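You operate a simulated robot arm through the tools that you are given. There is no shell and no other tool. Be economical: measure what you need, move in short steps, check, and stop when the job is done.

The job below is to be done with a simulated two-armed robot. You get a single attempt, and the scene is never put back.

TASK
Put the silver resistor labelled "22" from the top of the white table on the top of the teal bench and the silver resistor that says "10" on the bed of the tray dock. Take the blue spacer on the top of the white table and put it away on the shelf in machine five. Put one of the white blocks from the third shelf from the top of the grey rack on the second shelf from the bottom of the grey rack. The order is free. Set down upright: silver resistor.
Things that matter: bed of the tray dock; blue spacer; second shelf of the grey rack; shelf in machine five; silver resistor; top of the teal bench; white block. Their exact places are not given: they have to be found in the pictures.

The check looks at the end state, three seconds after you hand in, the way a careful person would. Anything else that was tipped, shoved, dropped, spilled or broken makes it a failure.

THE ROBOT
Two 7-joint arms with two-finger grippers on one trunk, on a base that drives. Base frame: it is fixed to the floor where the robot stands at the start and does not move with it; the origin is under the middle of the robot, x ahead of it, y to its left, z up; the surface under the hand at the start is at about z = 0.8. Units: m, rad, N and s.
The left shoulder is at the start at [0.06, 0.179, 1.055], the right one opposite. With the tool pointing down near the work surface each hand reaches from about 0.28 to 0.66 m from the robot's upright axis, wherever it stands, measured 20 degrees to its own side. Places, roughly: bed of the tray dock (26x22 cm) [-1.2, -0.12, 0.84]; second shelf of the grey rack [1.8, -2.2, 0.6]; shelf in machine five (40x17 cm) [-3.78, 3.32, 0.7]; top of the teal bench [3.9, 0.7, 0.8]; white block [1.25, -2, 1]. Payload 1.96 kg a hand.
The TCP of each hand is the grasp point between the finger pads, 0.02 m short of the fingertips. In the tool frame z runs along the fingers and y along their closing line. Largest opening 0.072 m; the body of the gripper starts 0.038 m behind the TCP.
Orientation is that of the tool frame in the base frame, as a unit quaternion [w, x, y, z]. With the fingers straight down and closing along the base's y, the tool's x points along the base's -x, its y along +y and its z along -z.

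THE INTERFACE
- The arms move only by the tool step_arm. It takes "left_plan", "right_plan" or both (then of equal length, played together; a hand with none holds still); each is a list of rows, each a list of 7 numbers: the turn, a rotation vector about the base's x, y, z in units of 4 degrees (1.0 is 4 degrees), then the shift along the base's x, y, z in units of 25 mm (1.0 is 25 mm), then the gripper command, from -1 (fully open) to 1 (shut), values between in proportion. In form: [[wx, wy, wz, dx, dy, dz, jaw], ...]. A call has 1 to 8 rows; each row shifts and turns the commanded pose from where the row before left it. A call with a number of a shift or a turn outside -1 to 1 is refused whole. Rows are played at 5 a second. More than 0.05 m and 0.15 rad between two rows, or a gripper value outside its range, and nothing of the call is played. Where a pose cannot be reached the arm comes as near as it can. A force on the tool above 40 N (or 10 N above the force at the start of the call, whichever is more), or a blocked arm, ends the call early, and 0.2 s more pass. The fingers move at their own pace (about 0.153 m/s each) and stop on an object; they squeeze with about 33 N. The grip force told is the motor's: it shows also when the fingers shut on nothing. Time passes only in rows, and 0.2 s behind the last, so rows that do not move let the fingers close. It gives the time, the measured TCP pose, the force on the tool (base axes), the opening and the grip force at its end, in the units of the frame above (readings bear some noise), with the torque about the TCP (base axes, N m) and any sound that the robot's microphone picked up.
- Cameras (640 x 400 px; columns grow to the right, rows downward): "scene" is now at [0.0132, 0.0006, 1.5967]; the picture's right is [0.06, -1.00, 0.00], its down [-0.84, -0.05, -0.54] and it looks along [0.54, 0.03, -0.84] (base axes); focal length 265 px, centre (320, 200). "left" rides on the left gripper at [0.071, -0.019, -0.082] in its tool frame; the picture's right is [0.26, 0.97, 0.00], its down [-0.67, 0.18, -0.72] and it looks along [-0.69, 0.19, 0.70] (tool axes); focal length 280 px, centre (320, 200). "right" rides on the right gripper at [0.071, 0.019, -0.082] in its tool frame; the picture's right is [-0.26, 0.97, 0.00], its down [-0.67, -0.18, -0.72] and it looks along [-0.69, -0.19, 0.70] (tool axes); focal length 280 px, centre (320, 200).
- grab_frame(camera): a new picture of that camera. No time passes.
- lift_body(by): slides the trunk up (or, below 0, down) by that many m; the arms and the scene camera ride with it, the base frame stays. It gives what a move gives, with no picture.
- base_move(legs): drives the robot by 1 to 6 legs, each [ahead, left, turn to the left] in m, m and rad, along the robot's own axes; the way and the turn of a leg run together, so that a leg with both is an arc; at most 1.5 m and 3.142 rad a leg. The arms and the cameras ride along, it lands a little off, and it stops where it bumps. It gives what a move gives.
- head_to(pan, tilt): turns the head with the scene camera to pan (to the left, within 1.501 rad either way) and tilt (down, from -0.506 to 1.204), counted from straight ahead of the robot. It gives what a move gives.
- probe_pixels(camera, pixels): there is no depth. For up to 12 entries [column, row, z] of the newest picture of that camera ("zoom" is the newest enlarged one), the place [x, y] in the base frame at which the ray of that pixel passes the height z, good to about 0.002 m, but the place of the scene camera against the robot may be out by one fixed shift of up to 0.012 m in any direction. No time passes.
- enlarge(camera, box): a new picture of the part [left, top, right, bottom] of that camera's present view, enlarged. No time passes.
- close_job(): hands the job in; it is judged then, once.

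Go step by step. Measure first, check grasps and placings, and put right what went wrong. The budget is 110 turns and 92 pictures, counting those below and the enlarged ones. Unless the task says otherwise, let go and move clear before handing in, and close with one line.

The tools are called after "Emit:" as name(argument=value, ...) on one line, values as JSON. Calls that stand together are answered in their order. step_arm: Moves the arms, as the interface text tells. Its arguments: {"type":"object","properties":{"left_plan":{"type":"array","items":{"type":"array","items":{"type":"number"}}},"right_plan":{"type":"array","items":{"type":"array","items":{"type":"number"}}}},"required":[]} The other tools are called the same way: lift_body (by) slides the trunk up or down; base_move (legs) drives the base; head_to (pan, tilt) turns the head that bears the scene camera; grab_frame (camera) takes a picture; probe_pixels (camera, pixels) gives the place at which the rays of pixels pass given heights; enlarge (camera, box) takes an enlarged picture of a part of a camera's view; close_job () hands the job in.

At the start:

```text
time_s: 0.0
left_eef_pos: [0.391, 0.236, 1.0828]
left_orientation: [0.001, 0.0, 1.0, 0.0]
left_force: [0.6, -0.1, 0.0]
left_moment: [-0.04, 0.01, 0.02]
left_opening: 0.072
left_grip_force: 0.0
right_eef_pos: [0.3313, -0.0747, 1.0669]
right_orientation: [0.0, 0.0, 1.0, 0.0]
right_force: [-0.1, 0.2, 0.7]
right_moment: [0.02, 0.01, 0.0]
right_opening: 0.0719
right_grip_force: 0.0
trunk travel left (down, up): [-0.7, 0.29]
robot x, y, heading: [0.001, 0.0009, 0.004]
head pan, tilt: [0.059, 0.998]
```

scene: 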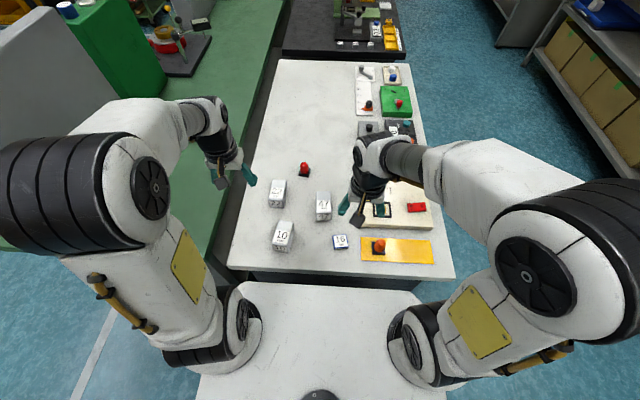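
right: 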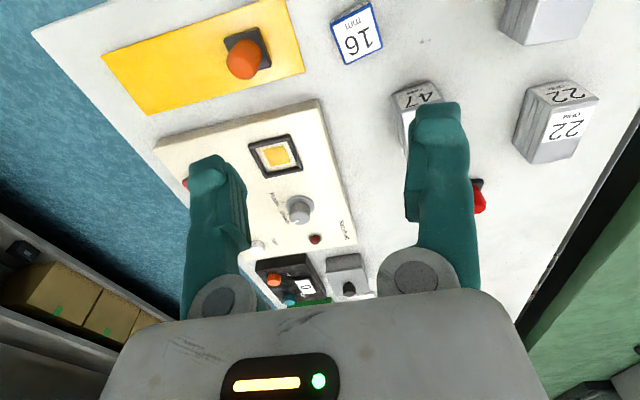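
left: 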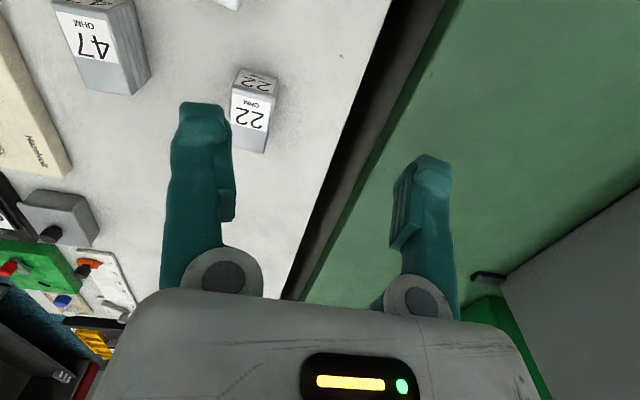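

The scene shows three silver resistors (10 at (283,236), 22 at (277,192), 47 at (323,206)) and a "16 mm" piece at (340,241), possibly the blue spacer. I'll enlarge for detail.

Emit:
enlarge(camera="scene", box=[230, 140, 450, 280])

Emit:
probe_pixels(camera="scene", pixels=[[277, 185, 0.86], [283, 234, 0.86], [323, 206, 0.86], [340, 241, 0.82], [260, 265, 0.8], [430, 270, 0.8], [304, 170, 0.82]])

```text
2.86 times, centred on (340, 210) of scene
```

zoom: 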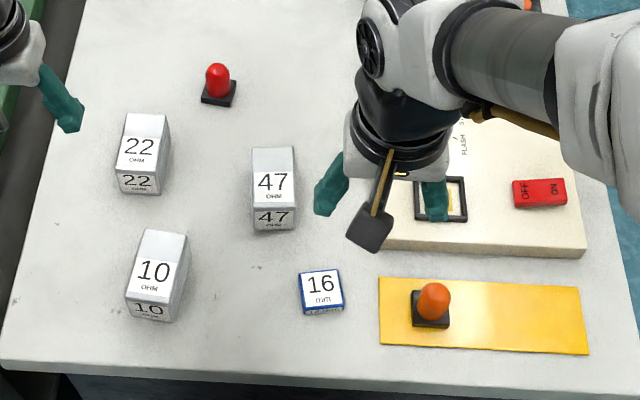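

```text
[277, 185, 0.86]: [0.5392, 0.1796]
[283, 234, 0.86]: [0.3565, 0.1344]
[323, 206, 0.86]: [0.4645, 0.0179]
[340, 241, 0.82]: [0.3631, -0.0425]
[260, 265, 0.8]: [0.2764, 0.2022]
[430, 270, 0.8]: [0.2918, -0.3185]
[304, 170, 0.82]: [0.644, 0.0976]
```

The table top looks at z≈0.8; spacer is the 16 mm blue piece. I'll measure block edges with the zoom and look at the wrist views.

Emit:
probe_pixels(camera="zoom", pixels=[[128, 318, 0.8], [168, 322, 0.8], [126, 293, 0.82], [126, 293, 0.84], [172, 299, 0.82], [172, 299, 0.84], [147, 230, 0.84], [188, 236, 0.84], [305, 314, 0.8], [344, 308, 0.8], [299, 273, 0.815], [338, 268, 0.815]])

Emit:
enlarge(camera="left", box=[40, 0, 300, 162])

Emit:
enlarge(camera="right", box=[300, 0, 620, 200])

```text
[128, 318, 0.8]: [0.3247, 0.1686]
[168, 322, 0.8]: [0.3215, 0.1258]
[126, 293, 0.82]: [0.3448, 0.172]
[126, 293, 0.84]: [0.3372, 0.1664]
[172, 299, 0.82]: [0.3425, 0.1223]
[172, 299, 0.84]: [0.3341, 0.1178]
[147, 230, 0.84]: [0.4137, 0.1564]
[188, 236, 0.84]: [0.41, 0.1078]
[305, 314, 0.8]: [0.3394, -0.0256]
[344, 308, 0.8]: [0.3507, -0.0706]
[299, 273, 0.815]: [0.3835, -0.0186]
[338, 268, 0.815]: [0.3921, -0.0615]
```

```text
2.46 times, centred on (170, 81) of left
```

zoom: 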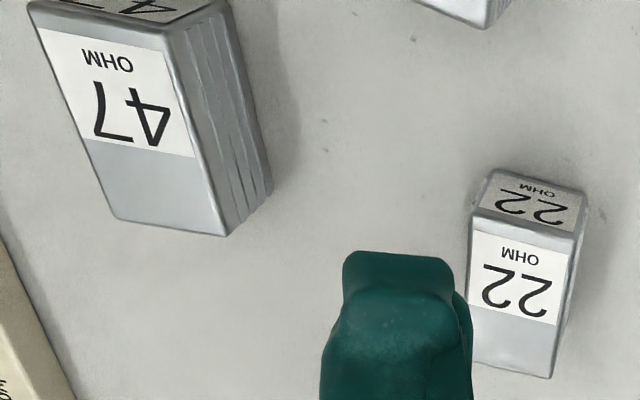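

```text
2.00 times, centred on (460, 100) of right
```

zoom: 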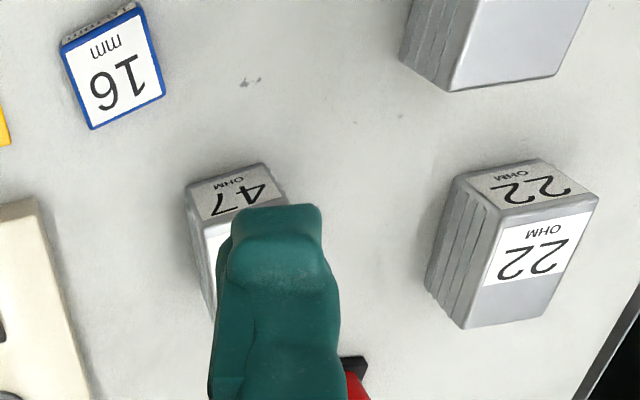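

Block 10 measures about 45 mm wide (y), ~72 mm deep and high, at ≈(0.36,0.14), yaw ≈ -0.1; spacer ≈(0.365,-0.044). I'll move the left hand above the 10 and the right above the spacer, then look from the wrists.

Emit:
step_arm(left_plan=[[0, 0, 0, -0.3, -0.96, -0.7, -1], [0, 0, 0, -0.3, -0.96, -0.7, -1], [0, 0, 0, -0.3, -0.96, -0.7, -1], [0, 0, 0, -0.3, -0.96, -0.7, -1], [0, 0, 0, 0, 0, 0, -1]], right_plan=[[0, 0, 0, 0.34, 0.3, -1, -1], [0, 0, 0, 0.34, 0.3, -1, -1], [0, 0, 0, 0.34, 0.3, -1, -1], [0, 0, 0, 0.34, 0.3, -1, -1], [0, 0, 0, 0, 0, -0.6, -1]])

Emit:
grab_frame(camera="left")

Emit:
grab_frame(camera="right")

```text
time_s: 1.2
left_eef_pos: [0.3619, 0.1431, 1.0128]
left_orientation: [0.002, 0.0, 1.0, 0.001]
left_force: [0.7, 0.8, -0.6]
left_moment: [-0.02, 0.01, 0.02]
left_opening: 0.0719
left_grip_force: 0.1
right_eef_pos: [0.3665, -0.0427, 0.9511]
right_orientation: [0.001, 0.0, 1.0, 0.0]
right_force: [0.0, 0.3, 1.1]
right_moment: [0.01, 0.0, 0.01]
right_opening: 0.0719
right_grip_force: 0.0
trunk travel left (down, up): [-0.7, 0.29]
robot x, y, heading: [0.0016, 0.0038, 0.002]
head pan, tilt: [0.059, 0.998]
```

```text
85 pictures are left
```

left: 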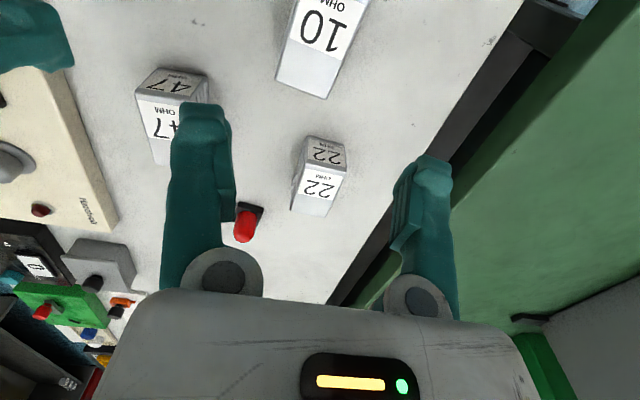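

```text
84 pictures are left
```

right: 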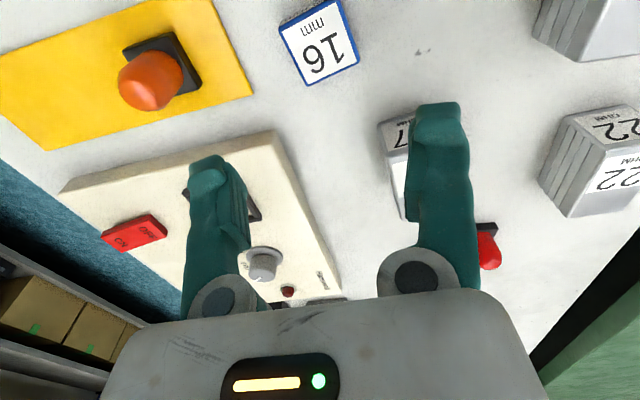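

Wrist views show the 10 (276–328, 82–98 far top edge) and spacer corners in the right view. I'll probe these.

Emit:
probe_pixels(camera="left", pixels=[[276, 83, 0.87], [325, 98, 0.87], [369, 0, 0.87], [290, 20, 0.87], [301, 164, 0.87], [346, 171, 0.87], [305, 138, 0.87], [346, 147, 0.87], [290, 212, 0.8], [327, 216, 0.8]])

Emit:
probe_pixels(camera="right", pixels=[[278, 33, 0.82], [337, 0, 0.82], [360, 60, 0.82], [306, 85, 0.8], [306, 85, 0.82], [360, 60, 0.8]])

```text
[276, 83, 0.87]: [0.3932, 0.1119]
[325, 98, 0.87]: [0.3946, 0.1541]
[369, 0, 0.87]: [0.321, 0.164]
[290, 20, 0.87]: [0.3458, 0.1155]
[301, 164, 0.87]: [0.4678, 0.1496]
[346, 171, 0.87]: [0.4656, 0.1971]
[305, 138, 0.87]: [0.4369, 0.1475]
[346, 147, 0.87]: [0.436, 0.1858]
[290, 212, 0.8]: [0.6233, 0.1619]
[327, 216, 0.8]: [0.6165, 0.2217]
```

```text
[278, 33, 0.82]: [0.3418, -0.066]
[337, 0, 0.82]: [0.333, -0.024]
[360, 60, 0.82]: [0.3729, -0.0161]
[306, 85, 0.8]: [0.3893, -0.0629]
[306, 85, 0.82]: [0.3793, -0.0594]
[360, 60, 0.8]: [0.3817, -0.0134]
```

The 10 is centred at ≈(0.358,0.137), yaw ≈-0.09, top 0.87; descend to z 0.845 while the right hand moves aside.

Emit:
step_arm(left_plan=[[0, 0, -0.2, -0.02, -0.04, -0.96, -1], [0, 0, -0.2, -0.02, -0.04, -0.96, -1], [0, 0, -0.2, -0.02, -0.04, -0.96, -1], [0, 0, -0.2, -0.02, -0.04, -0.96, -1], [0, 0, -0.2, -0.02, -0.04, -0.96, -1], [0, 0, -0.2, -0.02, -0.04, -0.96, -1], [0, 0, -0.1, -0.02, 0, -0.96, -1], [0, 0, 0, 0, 0, 0, -1]], right_plan=[[0, 0, 0, 0, -0.6, 0.6, -1], [0, 0, 0, 0, -0.6, 0.6, -1], [0, 0, 0, 0, -0.6, 0.6, -1], [0, 0, 0, 0, -0.6, 0.6, -1], [0, 0, 0, 0, -0.6, 0.6, -1], [0, 0, 0, 0, -0.6, 0.6, -1], [0, 0, 0, 0, 0, 0, -1], [0, 0, 0, 0, 0, 0, -1]])

Emit:
grab_frame(camera="left")

```text
time_s: 3.0
left_eef_pos: [0.3579, 0.1353, 0.8435]
left_orientation: [0.002, 0.046, 0.999, 0.0]
left_force: [-0.1, 0.1, -1.3]
left_moment: [0.02, 0.01, -0.04]
left_opening: 0.0722
left_grip_force: 0.1
right_eef_pos: [0.3654, -0.1342, 1.0413]
right_orientation: [0.0, 0.0, 1.0, 0.001]
right_force: [0.3, -1.0, 0.3]
right_moment: [0.01, 0.01, 0.0]
right_opening: 0.0718
right_grip_force: 0.1
trunk travel left (down, up): [-0.7, 0.29]
robot x, y, heading: [-0.0047, -0.0042, 0.003]
head pan, tilt: [0.059, 0.998]
```

```text
83 pictures are left
```

left: 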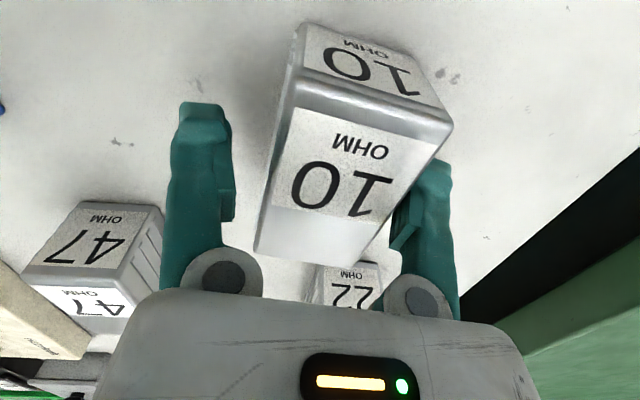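

Edges converge with the tool's axis so yaw matches; the block may be off-centre toward the +y finger. Probing top edges.

Emit:
probe_pixels(camera="left", pixels=[[271, 180, 0.87], [418, 180, 0.87], [253, 253, 0.87], [366, 262, 0.87], [290, 98, 0.87], [454, 125, 0.87]])

```text
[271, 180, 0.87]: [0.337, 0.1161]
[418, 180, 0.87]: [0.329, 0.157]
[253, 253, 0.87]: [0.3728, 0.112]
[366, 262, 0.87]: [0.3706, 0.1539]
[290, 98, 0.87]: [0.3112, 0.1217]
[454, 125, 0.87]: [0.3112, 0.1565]
```

Two-view triangulation gives block top ≈0.852, width ≈0.05, centre ≈(0.36,0.143). Shift +y 8 mm, lower 13 mm, then close.

Emit:
step_arm(left_plan=[[0, 0, 0, 0.05, 0.3, 0, -1], [0, 0, 0, 0, 0, -0.5, -1], [0, 0, 0, 0, 0, 0, -1], [0, 0, 0, 0, 0, 0, 1], [0, 0, 0, 0, 0, 0, 1], [0, 0, 0, 0, 0, 0, 1], [0, 0, 0, 0, 0, 0, 1]])

Emit:
grab_frame(camera="left")

```text
time_s: 4.6
left_eef_pos: [0.3582, 0.1419, 0.8335]
left_orientation: [0.002, 0.046, 0.999, 0.0]
left_force: [0.4, 0.0, -0.3]
left_moment: [0.0, -0.13, -0.05]
left_opening: 0.0572
left_grip_force: 33.1
right_eef_pos: [0.3661, -0.1339, 1.0407]
right_orientation: [0.0, 0.0, 1.0, 0.0]
right_force: [0.3, -0.1, -0.4]
right_moment: [0.0, 0.04, 0.03]
right_opening: 0.0719
right_grip_force: 0.1
trunk travel left (down, up): [-0.7, 0.29]
robot x, y, heading: [-0.0016, -0.0023, 0.004]
head pan, tilt: [0.059, 0.998]
```

```text
82 pictures are left
```

left: 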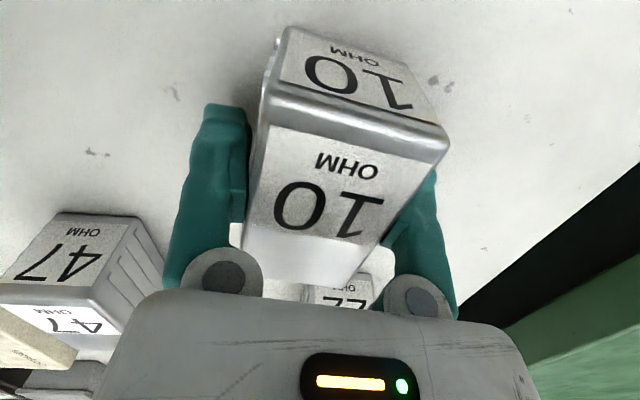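

Grip is firm (opening 57 mm). Lift the 10, and look at the spacer with the right hand.

Emit:
step_arm(left_plan=[[0, 0, 0, 0, 0, 0.5, 1], [0, 0, 0, 0, 0, 1, 1], [0, 0, 0, 0, 0, 1, 1], [0, 0, 0, 0, 0, 1, 1], [0, 0, 0, 0, 0, 1, 1], [0, 0, 0, -0.2, 0.4, 1, 1], [0, 0, 0, -0.2, 0.4, 1, 1], [0, 0, 0, 0, 0, 0, 1]])

Emit:
grab_frame(camera="left")

Emit:
head_to(pan=1.5, tilt=0.25)

Emit:
grab_frame(camera="scene")

```text
time_s: 6.4
left_eef_pos: [0.3485, 0.1616, 0.995]
left_orientation: [0.002, 0.045, 0.999, 0.0]
left_force: [0.1, -0.5, -2.8]
left_moment: [0.03, 0.01, -0.04]
left_opening: 0.0574
left_grip_force: 33.0
right_eef_pos: [0.3662, -0.1327, 1.0405]
right_orientation: [0.0, 0.001, 1.0, 0.0]
right_force: [0.4, -0.4, 0.0]
right_moment: [0.04, -0.04, 0.01]
right_opening: 0.0717
right_grip_force: 0.1
trunk travel left (down, up): [-0.7, 0.29]
robot x, y, heading: [0.0025, -0.0029, 0.0]
head pan, tilt: [0.059, 0.998]
```

```text
81 pictures are left
```

left: 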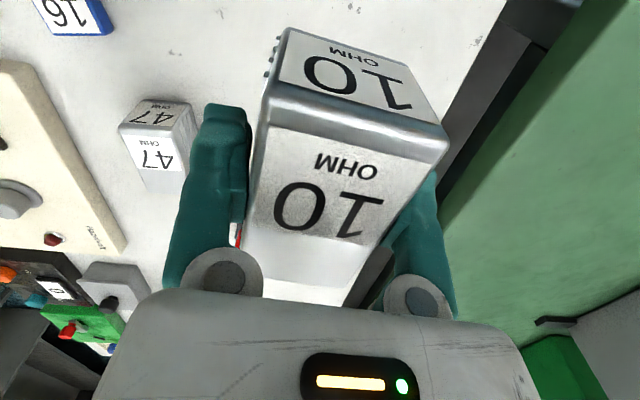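

```text
time_s: 8.0
left_eef_pos: [0.3478, 0.1616, 0.9945]
left_orientation: [0.001, 0.046, 0.999, 0.0]
left_force: [-1.1, -0.8, -2.4]
left_moment: [0.0, 0.02, 0.04]
left_opening: 0.0572
left_grip_force: 33.6
right_eef_pos: [0.3656, -0.1335, 1.0417]
right_orientation: [-0.001, 0.0, 1.0, 0.0]
right_force: [-0.6, 0.4, 0.7]
right_moment: [-0.01, 0.05, 0.04]
right_opening: 0.0721
right_grip_force: 0.1
trunk travel left (down, up): [-0.7, 0.29]
robot x, y, heading: [-0.0005, -0.0028, 0.001]
head pan, tilt: [1.499, 0.25]
```

```text
80 pictures are left
```

scene: 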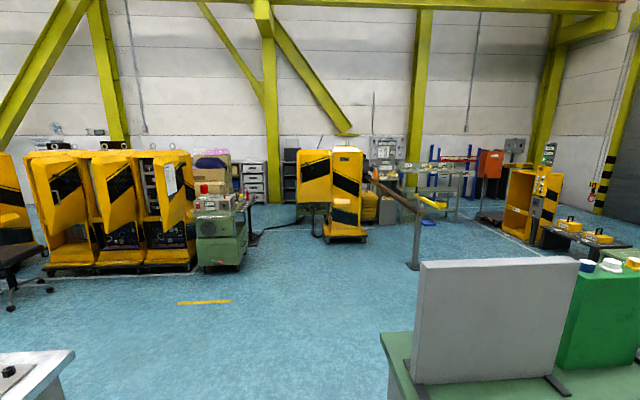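

The 10 is held. The dock is behind me; I'll deliver it first, and inspect machine five from there before choosing how to grip the spacer. Back up 0.3 m and turn around.

Emit:
base_move(legs=[[-0.3, 0, 0], [0, 0, 1.57]])

Emit:
head_to(pan=0.9, tilt=0.35)

Emit:
grab_frame(camera="scene")

```text
time_s: 13.8
left_eef_pos: [-0.4618, 0.3474, 0.9936]
left_orientation: [0.002, -0.676, 0.737, 0.001]
left_force: [-0.3, 0.3, -2.7]
left_moment: [-0.05, -0.01, 0.0]
left_opening: 0.0569
left_grip_force: 33.1
right_eef_pos: [-0.1658, 0.3657, 1.042]
right_orientation: [0.0, 0.708, -0.706, 0.0]
right_force: [-0.1, 0.2, -0.4]
right_moment: [0.02, 0.0, 0.0]
right_opening: 0.0719
right_grip_force: 0.0
trunk travel left (down, up): [-0.7, 0.29]
robot x, y, heading: [-0.2938, -0.0005, 1.575]
head pan, tilt: [1.499, 0.25]
```

```text
time_s: 14.8
left_eef_pos: [-0.4613, 0.3475, 0.9954]
left_orientation: [0.001, -0.676, 0.737, 0.001]
left_force: [0.1, -0.5, -2.3]
left_moment: [-0.01, 0.03, -0.03]
left_opening: 0.0571
left_grip_force: 33.0
right_eef_pos: [-0.1661, 0.3658, 1.0407]
right_orientation: [-0.001, 0.709, -0.706, 0.0]
right_force: [-0.4, 0.4, 0.6]
right_moment: [-0.01, -0.04, 0.02]
right_opening: 0.0723
right_grip_force: 0.1
trunk travel left (down, up): [-0.7, 0.29]
robot x, y, heading: [-0.3, 0.0011, 1.575]
head pan, tilt: [0.901, 0.351]
```

```text
79 pictures are left
```

scene: 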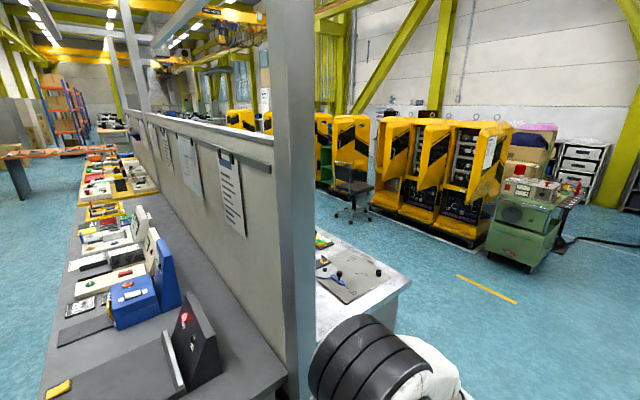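

Yellow machines lie around (340–520, 100–250); the dock table has a partition. Enlarge the machines to see which is five, and turn further toward the dock.

Emit:
enlarge(camera="scene", box=[300, 90, 540, 250])

Emit:
probe_pixels(camera="scene", pixels=[[375, 185, 0.7], [355, 160, 0.9], [330, 180, 0.7], [420, 190, 0.7], [480, 220, 0.3]])

Emit:
base_move(legs=[[0, 0, 1.57]])

Emit:
head_to(pan=0, tilt=0.7)

Emit:
grab_frame(camera="scene")

```text
2.50 times, centred on (420, 170) of scene
```

zoom: 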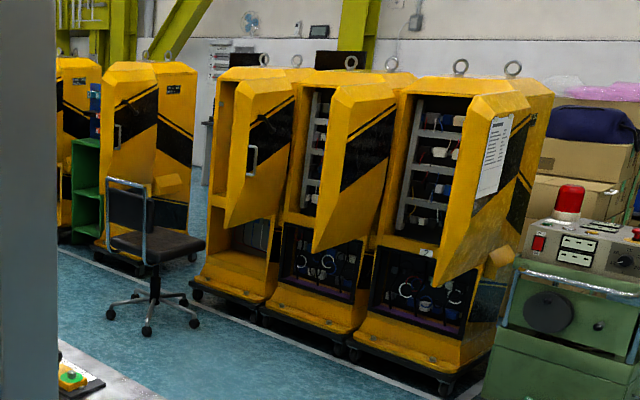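

```text
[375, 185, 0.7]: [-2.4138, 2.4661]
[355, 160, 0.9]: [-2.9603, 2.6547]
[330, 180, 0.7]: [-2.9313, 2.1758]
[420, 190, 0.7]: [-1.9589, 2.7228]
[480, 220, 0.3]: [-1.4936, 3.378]
```

```text
time_s: 19.1
left_eef_pos: [-0.641, -0.1725, 0.9953]
left_orientation: [0.0, 1.0, -0.029, -0.002]
left_force: [-0.9, 0.1, -3.2]
left_moment: [0.01, -0.01, 0.0]
left_opening: 0.057
left_grip_force: 32.9
right_eef_pos: [-0.6681, 0.1211, 1.0405]
right_orientation: [0.001, 1.0, 0.017, -0.001]
right_force: [-0.1, -1.0, -0.7]
right_moment: [0.03, 0.01, 0.0]
right_opening: 0.0721
right_grip_force: 0.1
trunk travel left (down, up): [-0.7, 0.29]
robot x, y, heading: [-0.2991, -0.0034, -3.114]
head pan, tilt: [0.901, 0.351]
```

```text
time_s: 20.3
left_eef_pos: [-0.6409, -0.1724, 0.9954]
left_orientation: [0.0, 1.0, -0.029, -0.002]
left_force: [0.5, -0.1, -2.6]
left_moment: [0.01, 0.0, 0.01]
left_opening: 0.0567
left_grip_force: 33.0
right_eef_pos: [-0.6691, 0.1214, 1.0408]
right_orientation: [0.0, 1.0, 0.017, 0.0]
right_force: [-0.1, 0.5, -1.2]
right_moment: [0.0, -0.02, -0.03]
right_opening: 0.0722
right_grip_force: 0.0
trunk travel left (down, up): [-0.7, 0.29]
robot x, y, heading: [-0.3002, 0.0019, -3.111]
head pan, tilt: [0.0, 0.7]
```

```text
77 pictures are left
```

scene: 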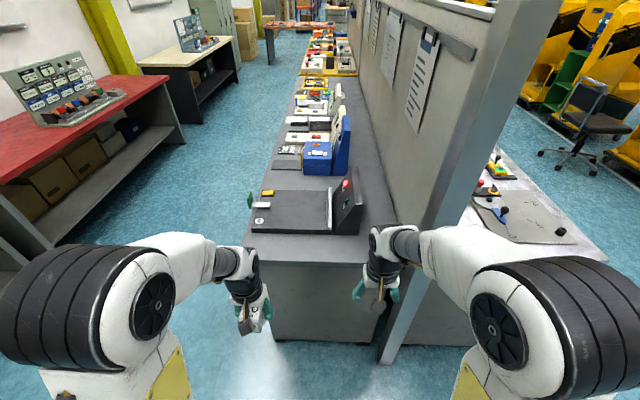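

The tray dock is the dark bed at (290,212) on the grey table, with a wall on its right. Enlarge and probe.

Emit:
enlarge(camera="scene", box=[220, 140, 420, 265])

Emit:
probe_pixels(camera="zoom", pixels=[[100, 285, 0.84], [340, 295, 0.84], [115, 165, 0.84], [330, 165, 0.84], [230, 225, 0.84]])

Emit:
probe_pixels(camera="scene", pixels=[[245, 246, 0.8], [365, 263, 0.8], [380, 360, 0.0]])

```text
3.20 times, centred on (320, 202) of scene
```

zoom: 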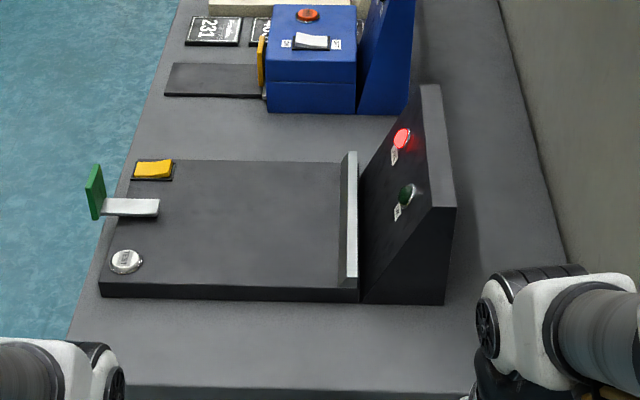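

```text
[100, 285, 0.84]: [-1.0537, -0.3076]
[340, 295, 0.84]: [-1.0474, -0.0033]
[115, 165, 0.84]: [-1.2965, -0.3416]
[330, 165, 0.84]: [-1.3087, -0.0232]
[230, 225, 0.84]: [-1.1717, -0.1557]
```

```text
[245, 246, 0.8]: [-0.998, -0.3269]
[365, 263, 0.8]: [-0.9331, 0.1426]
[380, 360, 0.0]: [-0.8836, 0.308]
```

The bed is clear in its middle around (-1.17,-0.13). The partition post at (-0.88,0.31) crowds the right arm, so I'd rather approach from the aisle on the -y side; check the aisle width with the red bench.

Emit:
probe_pixels(camera="scene", pixels=[[52, 245, 0.0], [185, 146, 0.0], [168, 86, 0.8], [30, 190, 0.8], [60, 158, 0.8], [272, 335, 0.0], [125, 98, 0.8]])

Emit:
enlarge(camera="scene", box=[0, 60, 320, 260])

```text
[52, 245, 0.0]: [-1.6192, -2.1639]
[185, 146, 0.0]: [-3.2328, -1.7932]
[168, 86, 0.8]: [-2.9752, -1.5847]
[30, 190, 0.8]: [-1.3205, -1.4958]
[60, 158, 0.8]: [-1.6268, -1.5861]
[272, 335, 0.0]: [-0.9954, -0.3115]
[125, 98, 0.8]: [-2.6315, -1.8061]
```

```text
2.00 times, centred on (160, 160) of scene
```

zoom: 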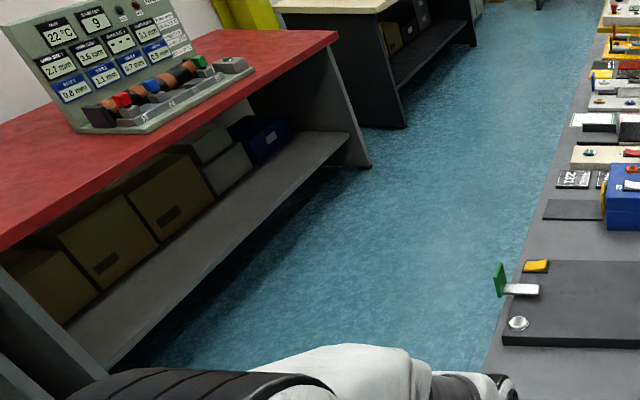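

The aisle is ~1.2 m wide. Drive to about (-1.0,-0.67) facing +y.

Emit:
base_move(legs=[[0, 0.65, 0], [0.72, 0, 0], [0, 0, -1.6]])

Emit:
grab_frame(camera="scene")

Emit:
grab_frame(camera="left")

```text
time_s: 31.4
left_eef_pos: [-1.1562, -0.336, 0.9952]
left_orientation: [0.001, -0.673, 0.739, 0.002]
left_force: [-0.1, 0.0, -3.3]
left_moment: [0.01, 0.04, 0.0]
left_opening: 0.0569
left_grip_force: 33.3
right_eef_pos: [-0.8611, -0.3184, 1.0425]
right_orientation: [-0.001, -0.706, 0.709, 0.0]
right_force: [0.1, 1.1, -0.4]
right_moment: [-0.03, -0.02, -0.05]
right_opening: 0.072
right_grip_force: 0.0
trunk travel left (down, up): [-0.7, 0.29]
robot x, y, heading: [-0.996, -0.682, 1.565]
head pan, tilt: [0.0, 0.7]
```

```text
74 pictures are left
```

scene: 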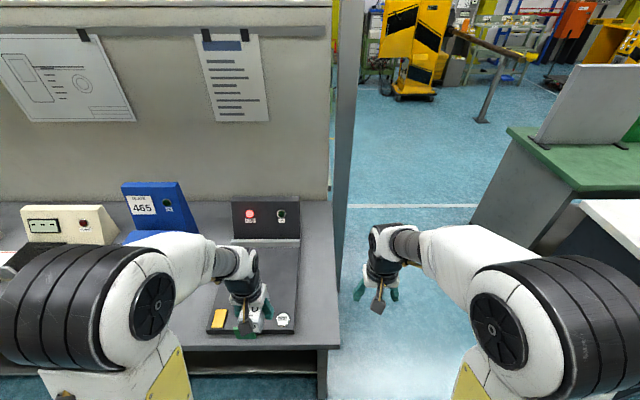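

```text
73 pictures are left
```

left: 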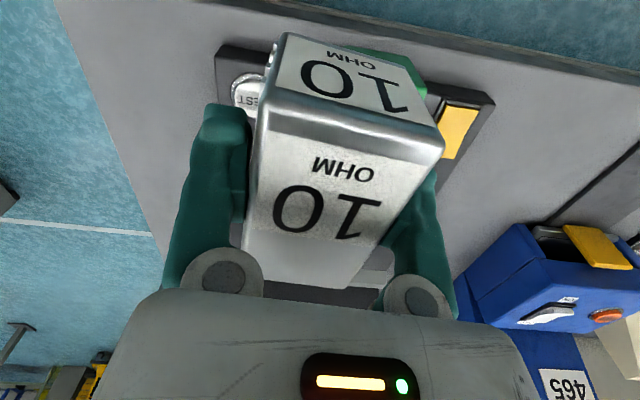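

Bed seen at px (207–297, 243–335). Probe its edges.

Emit:
probe_pixels(camera="scene", pixels=[[207, 330, 0.84], [290, 332, 0.84], [232, 243, 0.84], [300, 243, 0.84], [219, 318, 0.84], [282, 319, 0.84], [265, 260, 0.84]])

Emit:
probe_pixels(camera="left", pixels=[[218, 45, 0.84], [494, 103, 0.84], [248, 92, 0.84], [438, 200, 0.84], [372, 290, 0.84]])

```text
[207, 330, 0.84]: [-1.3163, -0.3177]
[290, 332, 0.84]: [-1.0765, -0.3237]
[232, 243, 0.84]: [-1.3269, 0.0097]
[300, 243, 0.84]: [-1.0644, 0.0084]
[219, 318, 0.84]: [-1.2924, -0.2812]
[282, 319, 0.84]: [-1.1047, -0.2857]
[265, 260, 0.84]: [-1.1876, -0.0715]
```

```text
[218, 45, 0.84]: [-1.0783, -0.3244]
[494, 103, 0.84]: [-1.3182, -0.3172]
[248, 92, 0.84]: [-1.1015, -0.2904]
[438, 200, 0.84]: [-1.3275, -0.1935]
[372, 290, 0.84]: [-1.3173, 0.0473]
```

Bed centre ≈(-1.195,-0.12). Move the left hand over it.

Emit:
step_arm(left_plan=[[0, 0, 0.16, -0.2, 1, 0, 1], [0, 0, 0.16, -0.2, 1, 0, 1], [0, 0, 0.16, -0.2, 1, 0, 1], [0, 0, 0.16, -0.2, 1, 0, 1], [0, 0, 0.16, -0.2, 1, 0, 1], [0, 0, 0.16, -0.2, 1, 0, 1], [0, 0, 0.16, -0.2, 1, 0, 1], [0, 0, 0.16, -0.1, 1, 0, 1]])

Emit:
step_arm(left_plan=[[0, 0, 0, 0, 0, -0.9, 1], [0, 0, 0, 0, 0, -0.9, 1], [0, 0, 0, 0, 0, -0.9, 1], [0, 0, 0, 0, 0, -0.9, 1], [0, 0, 0, 0, 0, -0.5, 1], [0, 0, 0, 0, 0, -0.2, 1], [0, 0, 0, 0, 0, 0, 1]])

Emit:
grab_frame(camera="left")

Emit:
enlarge(camera="scene", box=[190, 190, 350, 350])

```text
time_s: 33.2
left_eef_pos: [-1.1923, -0.146, 0.9945]
left_orientation: [0.002, -0.703, 0.711, 0.002]
left_force: [0.0, -0.5, -2.7]
left_moment: [0.01, -0.04, 0.03]
left_opening: 0.0567
left_grip_force: 33.2
left hand out of reach, approached as far as the arm can: row 8
right_eef_pos: [-0.8607, -0.3185, 1.0407]
right_orientation: [0.0, -0.706, 0.708, -0.001]
right_force: [0.7, 0.9, -0.3]
right_moment: [0.02, 0.01, -0.02]
right_opening: 0.0721
right_grip_force: 0.1
trunk travel left (down, up): [-0.7, 0.29]
robot x, y, heading: [-0.9947, -0.683, 1.568]
head pan, tilt: [0.0, 0.7]
```

```text
time_s: 34.8
left_eef_pos: [-1.1929, -0.1469, 0.8869]
left_orientation: [0.001, -0.706, 0.709, 0.001]
left_force: [0.1, 0.5, -3.1]
left_moment: [-0.06, 0.04, -0.04]
left_opening: 0.057
left_grip_force: 32.5
right_eef_pos: [-0.8604, -0.3185, 1.041]
right_orientation: [0.0, -0.706, 0.708, 0.0]
right_force: [-0.2, -1.2, 0.6]
right_moment: [-0.01, 0.02, -0.01]
right_opening: 0.072
right_grip_force: 0.1
trunk travel left (down, up): [-0.7, 0.29]
robot x, y, heading: [-0.9919, -0.682, 1.569]
head pan, tilt: [0.0, 0.7]
```

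```text
72 pictures are left
```

left: 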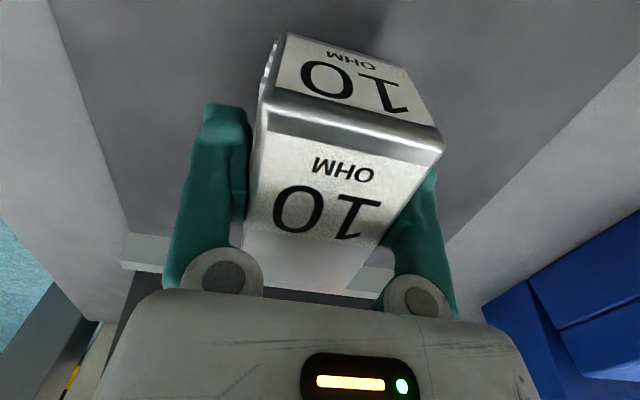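

```text
2.50 times, centred on (270, 270) of scene
```

zoom: 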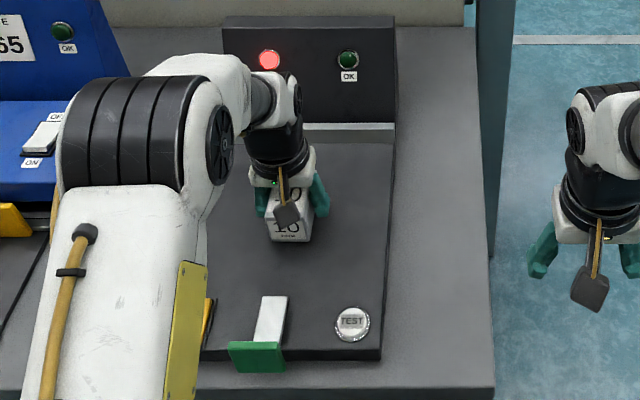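

Over the bed centre, 13 mm above contact. Lower in fine steps.

Emit:
step_arm(left_plan=[[0, 0, 0, 0, 0, -0.2, 1], [0, 0, 0, 0, 0, -0.15, 1], [0, 0, 0, 0, 0, -0.1, 1], [0, 0, 0, 0, 0, -0.08, 1], [0, 0, 0, 0, 0, 0, 1], [0, 0, 0, 0, 0, 0, 1]])

```text
time_s: 36.2
left_eef_pos: [-1.1925, -0.1467, 0.8746]
left_orientation: [0.001, -0.705, 0.709, 0.001]
left_force: [0.5, 0.2, -3.8]
left_moment: [-0.02, 0.04, 0.0]
left_opening: 0.0571
left_grip_force: 33.3
right_eef_pos: [-0.8612, -0.32, 1.0413]
right_orientation: [0.001, -0.706, 0.708, -0.001]
right_force: [0.1, 0.0, -0.7]
right_moment: [0.0, 0.01, 0.0]
right_opening: 0.0719
right_grip_force: 0.1
trunk travel left (down, up): [-0.7, 0.29]
robot x, y, heading: [-0.9964, -0.6817, 1.568]
head pan, tilt: [0.0, 0.7]
```

Emit:
step_arm(left_plan=[[0, 0, 0, 0, 0, -0.08, 1], [0, 0, 0, 0, 0, 0, 1], [0, 0, 0, 0, 0, -0.08, 1], [0, 0, 0, 0, 0, 0, 1]])

Emit:
grab_frame(camera="left")

```text
time_s: 37.2
left_eef_pos: [-1.1925, -0.1479, 0.8706]
left_orientation: [0.002, -0.705, 0.709, 0.001]
left_force: [0.2, -0.8, -2.8]
left_moment: [-0.01, -0.02, 0.0]
left_opening: 0.0568
left_grip_force: 33.2
right_eef_pos: [-0.8611, -0.3189, 1.0416]
right_orientation: [0.0, -0.705, 0.709, 0.0]
right_force: [-0.8, -0.1, 0.8]
right_moment: [-0.05, 0.01, 0.02]
right_opening: 0.0721
right_grip_force: 0.0
trunk travel left (down, up): [-0.7, 0.29]
robot x, y, heading: [-0.9945, -0.6859, 1.569]
head pan, tilt: [0.0, 0.7]
```

```text
70 pictures are left
```

left: 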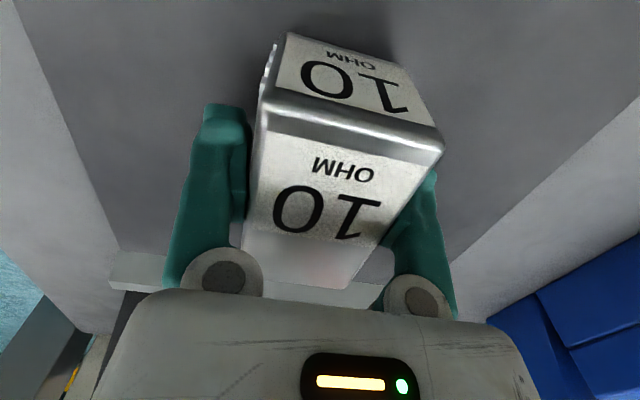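

No contact yet at z 0.8706; keep lowering gently until the force rises.

Emit:
step_arm(left_plan=[[0, 0, 0, 0, 0, -0.08, 1], [0, 0, 0, 0, 0, -0.08, 1], [0, 0, 0, 0, 0, -0.04, 1], [0, 0, 0, 0, 0, 0, 1]])

```text
time_s: 38.2
left_eef_pos: [-1.1922, -0.1463, 0.8653]
left_orientation: [0.001, -0.705, 0.709, 0.001]
left_force: [0.5, -1.0, -2.4]
left_moment: [-0.01, -0.02, 0.01]
left_opening: 0.0569
left_grip_force: 32.7
right_eef_pos: [-0.8614, -0.3193, 1.0416]
right_orientation: [0.0, -0.706, 0.708, 0.0]
right_force: [0.0, 0.5, -1.0]
right_moment: [0.0, 0.0, -0.04]
right_opening: 0.072
right_grip_force: 0.0
trunk travel left (down, up): [-0.7, 0.29]
robot x, y, heading: [-0.9939, -0.6865, 1.569]
head pan, tilt: [0.0, 0.7]
```

Emit:
step_arm(left_plan=[[0, 0, 0, 0, 0, -0.06, 1], [0, 0, 0, 0, 0, -0.06, 1], [0, 0, 0, 0, 0, -0.06, 1], [0, 0, 0, 0, 0, -0.06, 1], [0, 0, 0, 0, 0, -0.06, 1], [0, 0, 0, 0, 0, 0, 1]])

Emit:
enlarge(camera="scene", box=[220, 220, 320, 290])

```text
time_s: 39.5
left_eef_pos: [-1.1917, -0.1467, 0.8638]
left_orientation: [0.004, -0.705, 0.709, 0.005]
left_force: [0.6, -5.9, 20.3]
left_moment: [-1.15, -0.12, -0.01]
left_opening: 0.0568
left_grip_force: 33.2
right_eef_pos: [-0.859, -0.3212, 1.0412]
right_orientation: [0.0, -0.706, 0.709, 0.0]
right_force: [-0.8, 0.3, 0.3]
right_moment: [0.0, -0.01, -0.01]
right_opening: 0.0717
right_grip_force: 0.1
trunk travel left (down, up): [-0.7, 0.29]
robot x, y, heading: [-0.9966, -0.6878, 1.566]
head pan, tilt: [0.0, 0.7]
stopped in row 6 (left hand): the force on the tool passed its limit at 41 N (the readings are from after the stop); the commanded pose is now the measured one
```

```text
5.71 times, centred on (270, 255) of scene
```

zoom: 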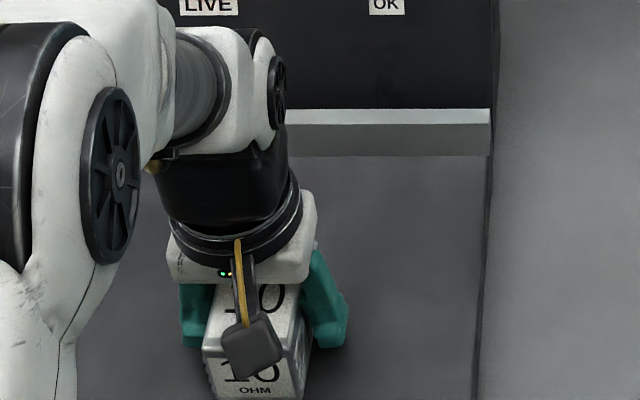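

Contact at z≈0.864 (force 20 N). Release and rise.

Emit:
step_arm(left_plan=[[0, 0, 0, 0, 0, 0.03, 1], [0, 0, 0, 0, 0, 0, 0.6], [0, 0, 0, 0, 0, 0, -1], [0, 0, 0, 0, 0, 0, -1], [0, 0, 0, 0, 0, 0.5, -1], [0, 0, 0, 0, 0, 1, -1], [0, 0, 0, 0, 0, 1, -1], [0, 0, 0, 0, 0, 1, -1]])

Emit:
step_arm(left_plan=[[0, 0, 0, 0, -1, 1, -1], [0, 0, 0, 0, -1, 1, -1], [0, 0, 0, 0, -1, 0, -1], [0, 0, 0, 0, -1, 0, -1], [0, 0, 0, 0, -1, 0, -1], [0, 0, 0, 0, -1, 0, -1], [0, 0, 0, 0, -1, 0, -1]])

Emit:
enlarge(camera="scene", box=[190, 190, 350, 350])

```text
time_s: 41.2
left_eef_pos: [-1.1931, -0.1449, 0.9498]
left_orientation: [0.004, -0.706, 0.708, 0.005]
left_force: [0.1, 0.2, -0.3]
left_moment: [0.0, 0.01, 0.01]
left_opening: 0.0719
left_grip_force: 0.2
right_eef_pos: [-0.8614, -0.3187, 1.0402]
right_orientation: [0.0, -0.705, 0.709, 0.0]
right_force: [0.3, -0.2, -0.2]
right_moment: [0.01, 0.02, 0.02]
right_opening: 0.0721
right_grip_force: 0.1
trunk travel left (down, up): [-0.7, 0.29]
robot x, y, heading: [-0.9965, -0.6858, 1.569]
head pan, tilt: [0.0, 0.7]
```

```text
time_s: 42.9
left_eef_pos: [-1.1938, -0.321, 0.9981]
left_orientation: [0.003, -0.705, 0.709, 0.005]
left_force: [0.7, 0.6, 0.1]
left_moment: [-0.02, 0.01, -0.02]
left_opening: 0.0721
left_grip_force: 0.0
right_eef_pos: [-0.8597, -0.3187, 1.0418]
right_orientation: [0.0, -0.706, 0.708, 0.001]
right_force: [-0.1, 0.5, 0.3]
right_moment: [0.02, 0.02, 0.01]
right_opening: 0.0723
right_grip_force: 0.0
trunk travel left (down, up): [-0.7, 0.29]
robot x, y, heading: [-0.9951, -0.6854, 1.567]
head pan, tilt: [0.0, 0.7]
```

```text
2.50 times, centred on (270, 270) of scene
```

zoom: 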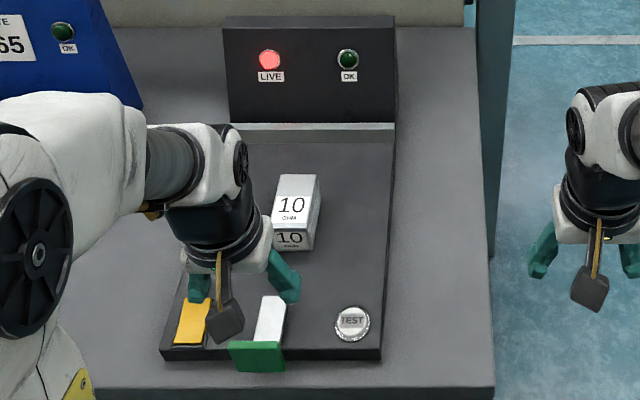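

The 10 stands upright on the bed. Next, drive out to (-0.3,1.2) to scout machine five before choosing the spacer grip.

Emit:
base_move(legs=[[0, 0, -1.567], [0.69, 0, 0], [0, 1.3, 0], [0, 0.6, 0], [0, 0, 1.57]])

Emit:
head_to(pan=1.03, tilt=0.2)

Emit:
grab_frame(camera="scene")

Emit:
enlarge(camera="scene", box=[240, 120, 400, 220])

```text
time_s: 63.5
left_eef_pos: [-0.5523, 1.5877, 0.9993]
left_orientation: [-0.004, 0.724, -0.69, -0.005]
left_force: [0.7, 0.7, 0.5]
left_moment: [-0.04, -0.02, 0.0]
left_opening: 0.072
left_grip_force: 0.1
right_eef_pos: [-0.2193, 1.6054, 1.0409]
right_orientation: [0.0, 0.724, -0.689, -0.001]
right_force: [-0.1, -1.0, 0.8]
right_moment: [0.0, 0.0, -0.02]
right_opening: 0.0718
right_grip_force: 0.0
trunk travel left (down, up): [-0.7, 0.29]
robot x, y, heading: [-0.3437, 1.2349, 1.621]
head pan, tilt: [0.0, 0.7]
```

```text
time_s: 64.8
left_eef_pos: [-0.5524, 1.5875, 0.9988]
left_orientation: [-0.003, 0.724, -0.69, -0.005]
left_force: [-1.3, 0.8, 0.1]
left_moment: [0.0, -0.03, -0.04]
left_opening: 0.0719
left_grip_force: 0.0
right_eef_pos: [-0.2197, 1.6063, 1.0401]
right_orientation: [0.001, 0.724, -0.69, 0.0]
right_force: [0.3, 0.2, 0.5]
right_moment: [0.0, 0.03, 0.03]
right_opening: 0.0719
right_grip_force: 0.1
trunk travel left (down, up): [-0.7, 0.29]
robot x, y, heading: [-0.3336, 1.2317, 1.623]
head pan, tilt: [1.03, 0.201]
```

```text
67 pictures are left
```

scene: 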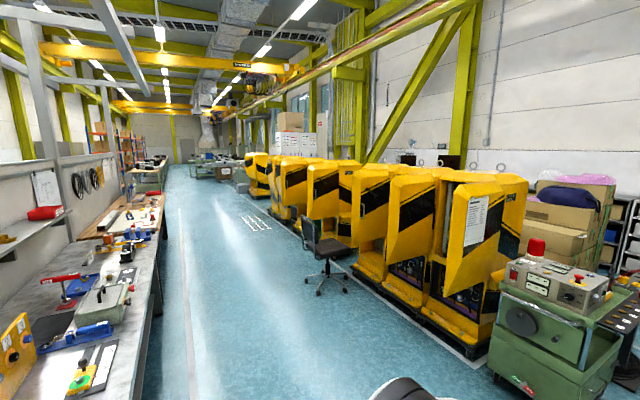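

```text
4.00 times, centred on (320, 170) of scene
```

zoom: 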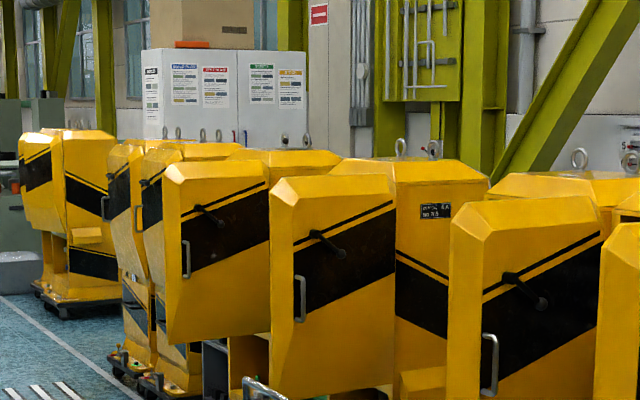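

Machine five is around column 335, its door blocking the interior. Check the chair and lane positions before driving in front of it.

Emit:
probe_pixels(camera="scene", pixels=[[320, 293, 0.0], [340, 275, 0.0], [306, 275, 0.0], [190, 300, 0.0], [400, 322, 0.0], [160, 290, 0.8], [310, 255, 0.0], [365, 283, 0.0]])

```text
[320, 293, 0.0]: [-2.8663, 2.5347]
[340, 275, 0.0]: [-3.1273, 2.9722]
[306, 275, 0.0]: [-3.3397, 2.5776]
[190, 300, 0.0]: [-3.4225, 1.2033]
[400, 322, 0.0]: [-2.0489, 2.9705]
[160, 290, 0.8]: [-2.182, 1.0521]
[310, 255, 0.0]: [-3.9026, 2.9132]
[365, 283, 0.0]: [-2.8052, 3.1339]
```

Lane clear at y≈1.7. Drive to about (-3.8,1.7) and face machine five.

Emit:
base_move(legs=[[0.47, 0, 0], [0, 0, 1.519], [1.5, 0, 0], [1.5, 0, 0], [0.45, 0, 0], [0, 0, -1.57]])

Emit:
head_to(pan=0, tilt=0.35)

Emit:
grab_frame(camera="scene")

```text
time_s: 91.6
left_eef_pos: [-3.9779, 2.0207, 0.9995]
left_orientation: [0.003, -0.696, 0.718, 0.006]
left_force: [0.2, 0.1, -1.1]
left_moment: [0.04, 0.03, -0.02]
left_opening: 0.0719
left_grip_force: 0.0
right_eef_pos: [-3.6454, 2.0132, 1.041]
right_orientation: [-0.001, -0.697, 0.717, 0.0]
right_force: [0.4, -0.3, 0.3]
right_moment: [0.01, -0.01, 0.0]
right_opening: 0.072
right_grip_force: 0.1
trunk travel left (down, up): [-0.7, 0.29]
robot x, y, heading: [-3.789, 1.6533, 1.54]
head pan, tilt: [1.03, 0.201]
```

```text
time_s: 92.9
left_eef_pos: [-3.9774, 2.0225, 0.998]
left_orientation: [0.003, -0.696, 0.718, 0.005]
left_force: [0.2, -0.1, 0.0]
left_moment: [-0.01, 0.0, 0.03]
left_opening: 0.0718
left_grip_force: 0.0
right_eef_pos: [-3.644, 2.0144, 1.0402]
right_orientation: [0.0, -0.696, 0.718, 0.0]
right_force: [0.3, -0.4, -0.6]
right_moment: [0.04, 0.01, -0.02]
right_opening: 0.0722
right_grip_force: 0.0
trunk travel left (down, up): [-0.7, 0.29]
robot x, y, heading: [-3.7917, 1.6525, 1.539]
head pan, tilt: [0.0, 0.351]
```

```text
65 pictures are left
```

scene: 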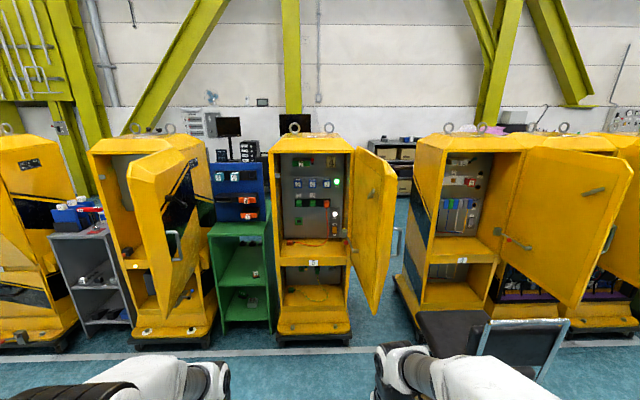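

Emit:
enlarge(camera="scene", box=[240, 120, 420, 345])

Emit:
probe_pixels(camera="scene", pixels=[[282, 258, 0.7], [347, 258, 0.7], [282, 240, 0.7], [347, 240, 0.7], [312, 335, 0.1], [383, 310, 0.4], [312, 250, 0.7]])

```text
1.78 times, centred on (330, 232) of scene
```

zoom: 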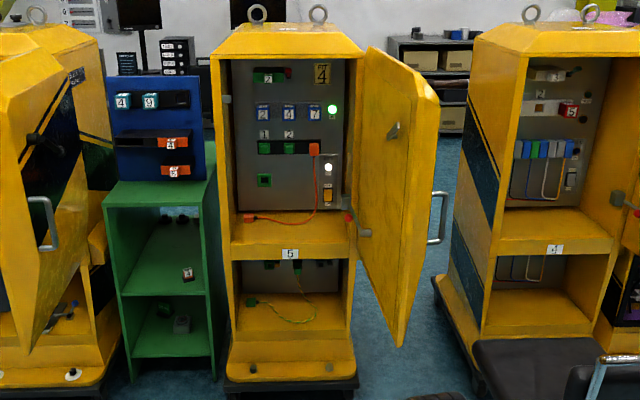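

```text
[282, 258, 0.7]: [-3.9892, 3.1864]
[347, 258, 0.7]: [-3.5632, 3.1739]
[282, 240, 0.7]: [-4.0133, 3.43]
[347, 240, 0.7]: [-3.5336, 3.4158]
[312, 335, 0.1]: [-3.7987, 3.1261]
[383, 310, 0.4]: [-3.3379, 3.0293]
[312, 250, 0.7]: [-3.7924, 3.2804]
```

Machine five (label "5") has a tall open compartment (opening to z≈1.3) with its shelf at px (282–347, 240–258), y≈3.2–3.4; a normal top-down grip suits. Return to the white table for the spacer.

Emit:
base_move(legs=[[0, 0, -1.54], [1.5, 0, 0], [1.5, 0, 0], [0.44, 0, 0], [0, -1.3, 0], [0, -0.35, 0]])

Emit:
head_to(pan=0, tilt=0.8)

Emit:
grab_frame(camera="scene")

```text
time_s: 121.4
left_eef_pos: [0.0394, 0.2049, 0.9979]
left_orientation: [0.005, -0.006, 1.0, 0.002]
left_force: [0.3, 1.3, 0.0]
left_moment: [0.0, 0.04, 0.0]
left_opening: 0.0721
left_grip_force: 0.1
right_eef_pos: [0.0459, -0.1267, 1.0408]
right_orientation: [0.0, -0.006, 1.0, 0.0]
right_force: [-0.8, 0.2, 0.2]
right_moment: [0.02, 0.0, -0.02]
right_opening: 0.072
right_grip_force: 0.1
trunk travel left (down, up): [-0.7, 0.29]
robot x, y, heading: [-0.3217, 0.0009, 0.014]
head pan, tilt: [0.0, 0.351]
```

```text
time_s: 122.3
left_eef_pos: [0.0383, 0.207, 0.9984]
left_orientation: [0.006, -0.007, 1.0, 0.001]
left_force: [-0.1, 0.7, 1.3]
left_moment: [0.01, 0.0, 0.02]
left_opening: 0.072
left_grip_force: 0.1
right_eef_pos: [0.046, -0.126, 1.0401]
right_orientation: [-0.001, -0.008, 1.0, 0.0]
right_force: [0.4, 0.2, -0.7]
right_moment: [0.02, 0.02, 0.01]
right_opening: 0.0719
right_grip_force: 0.2
trunk travel left (down, up): [-0.7, 0.29]
robot x, y, heading: [-0.3223, 0.0003, 0.016]
head pan, tilt: [0.0, 0.799]
```

```text
63 pictures are left
```

scene: 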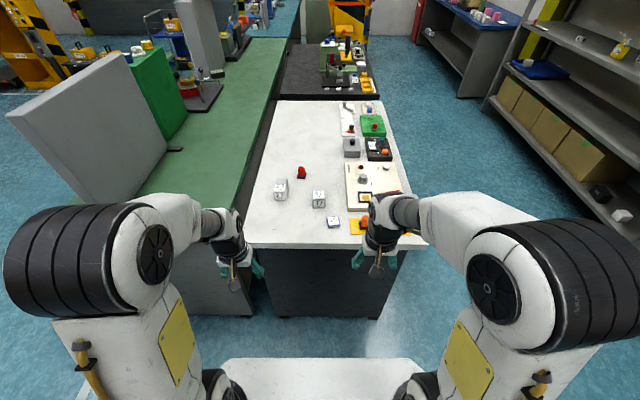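

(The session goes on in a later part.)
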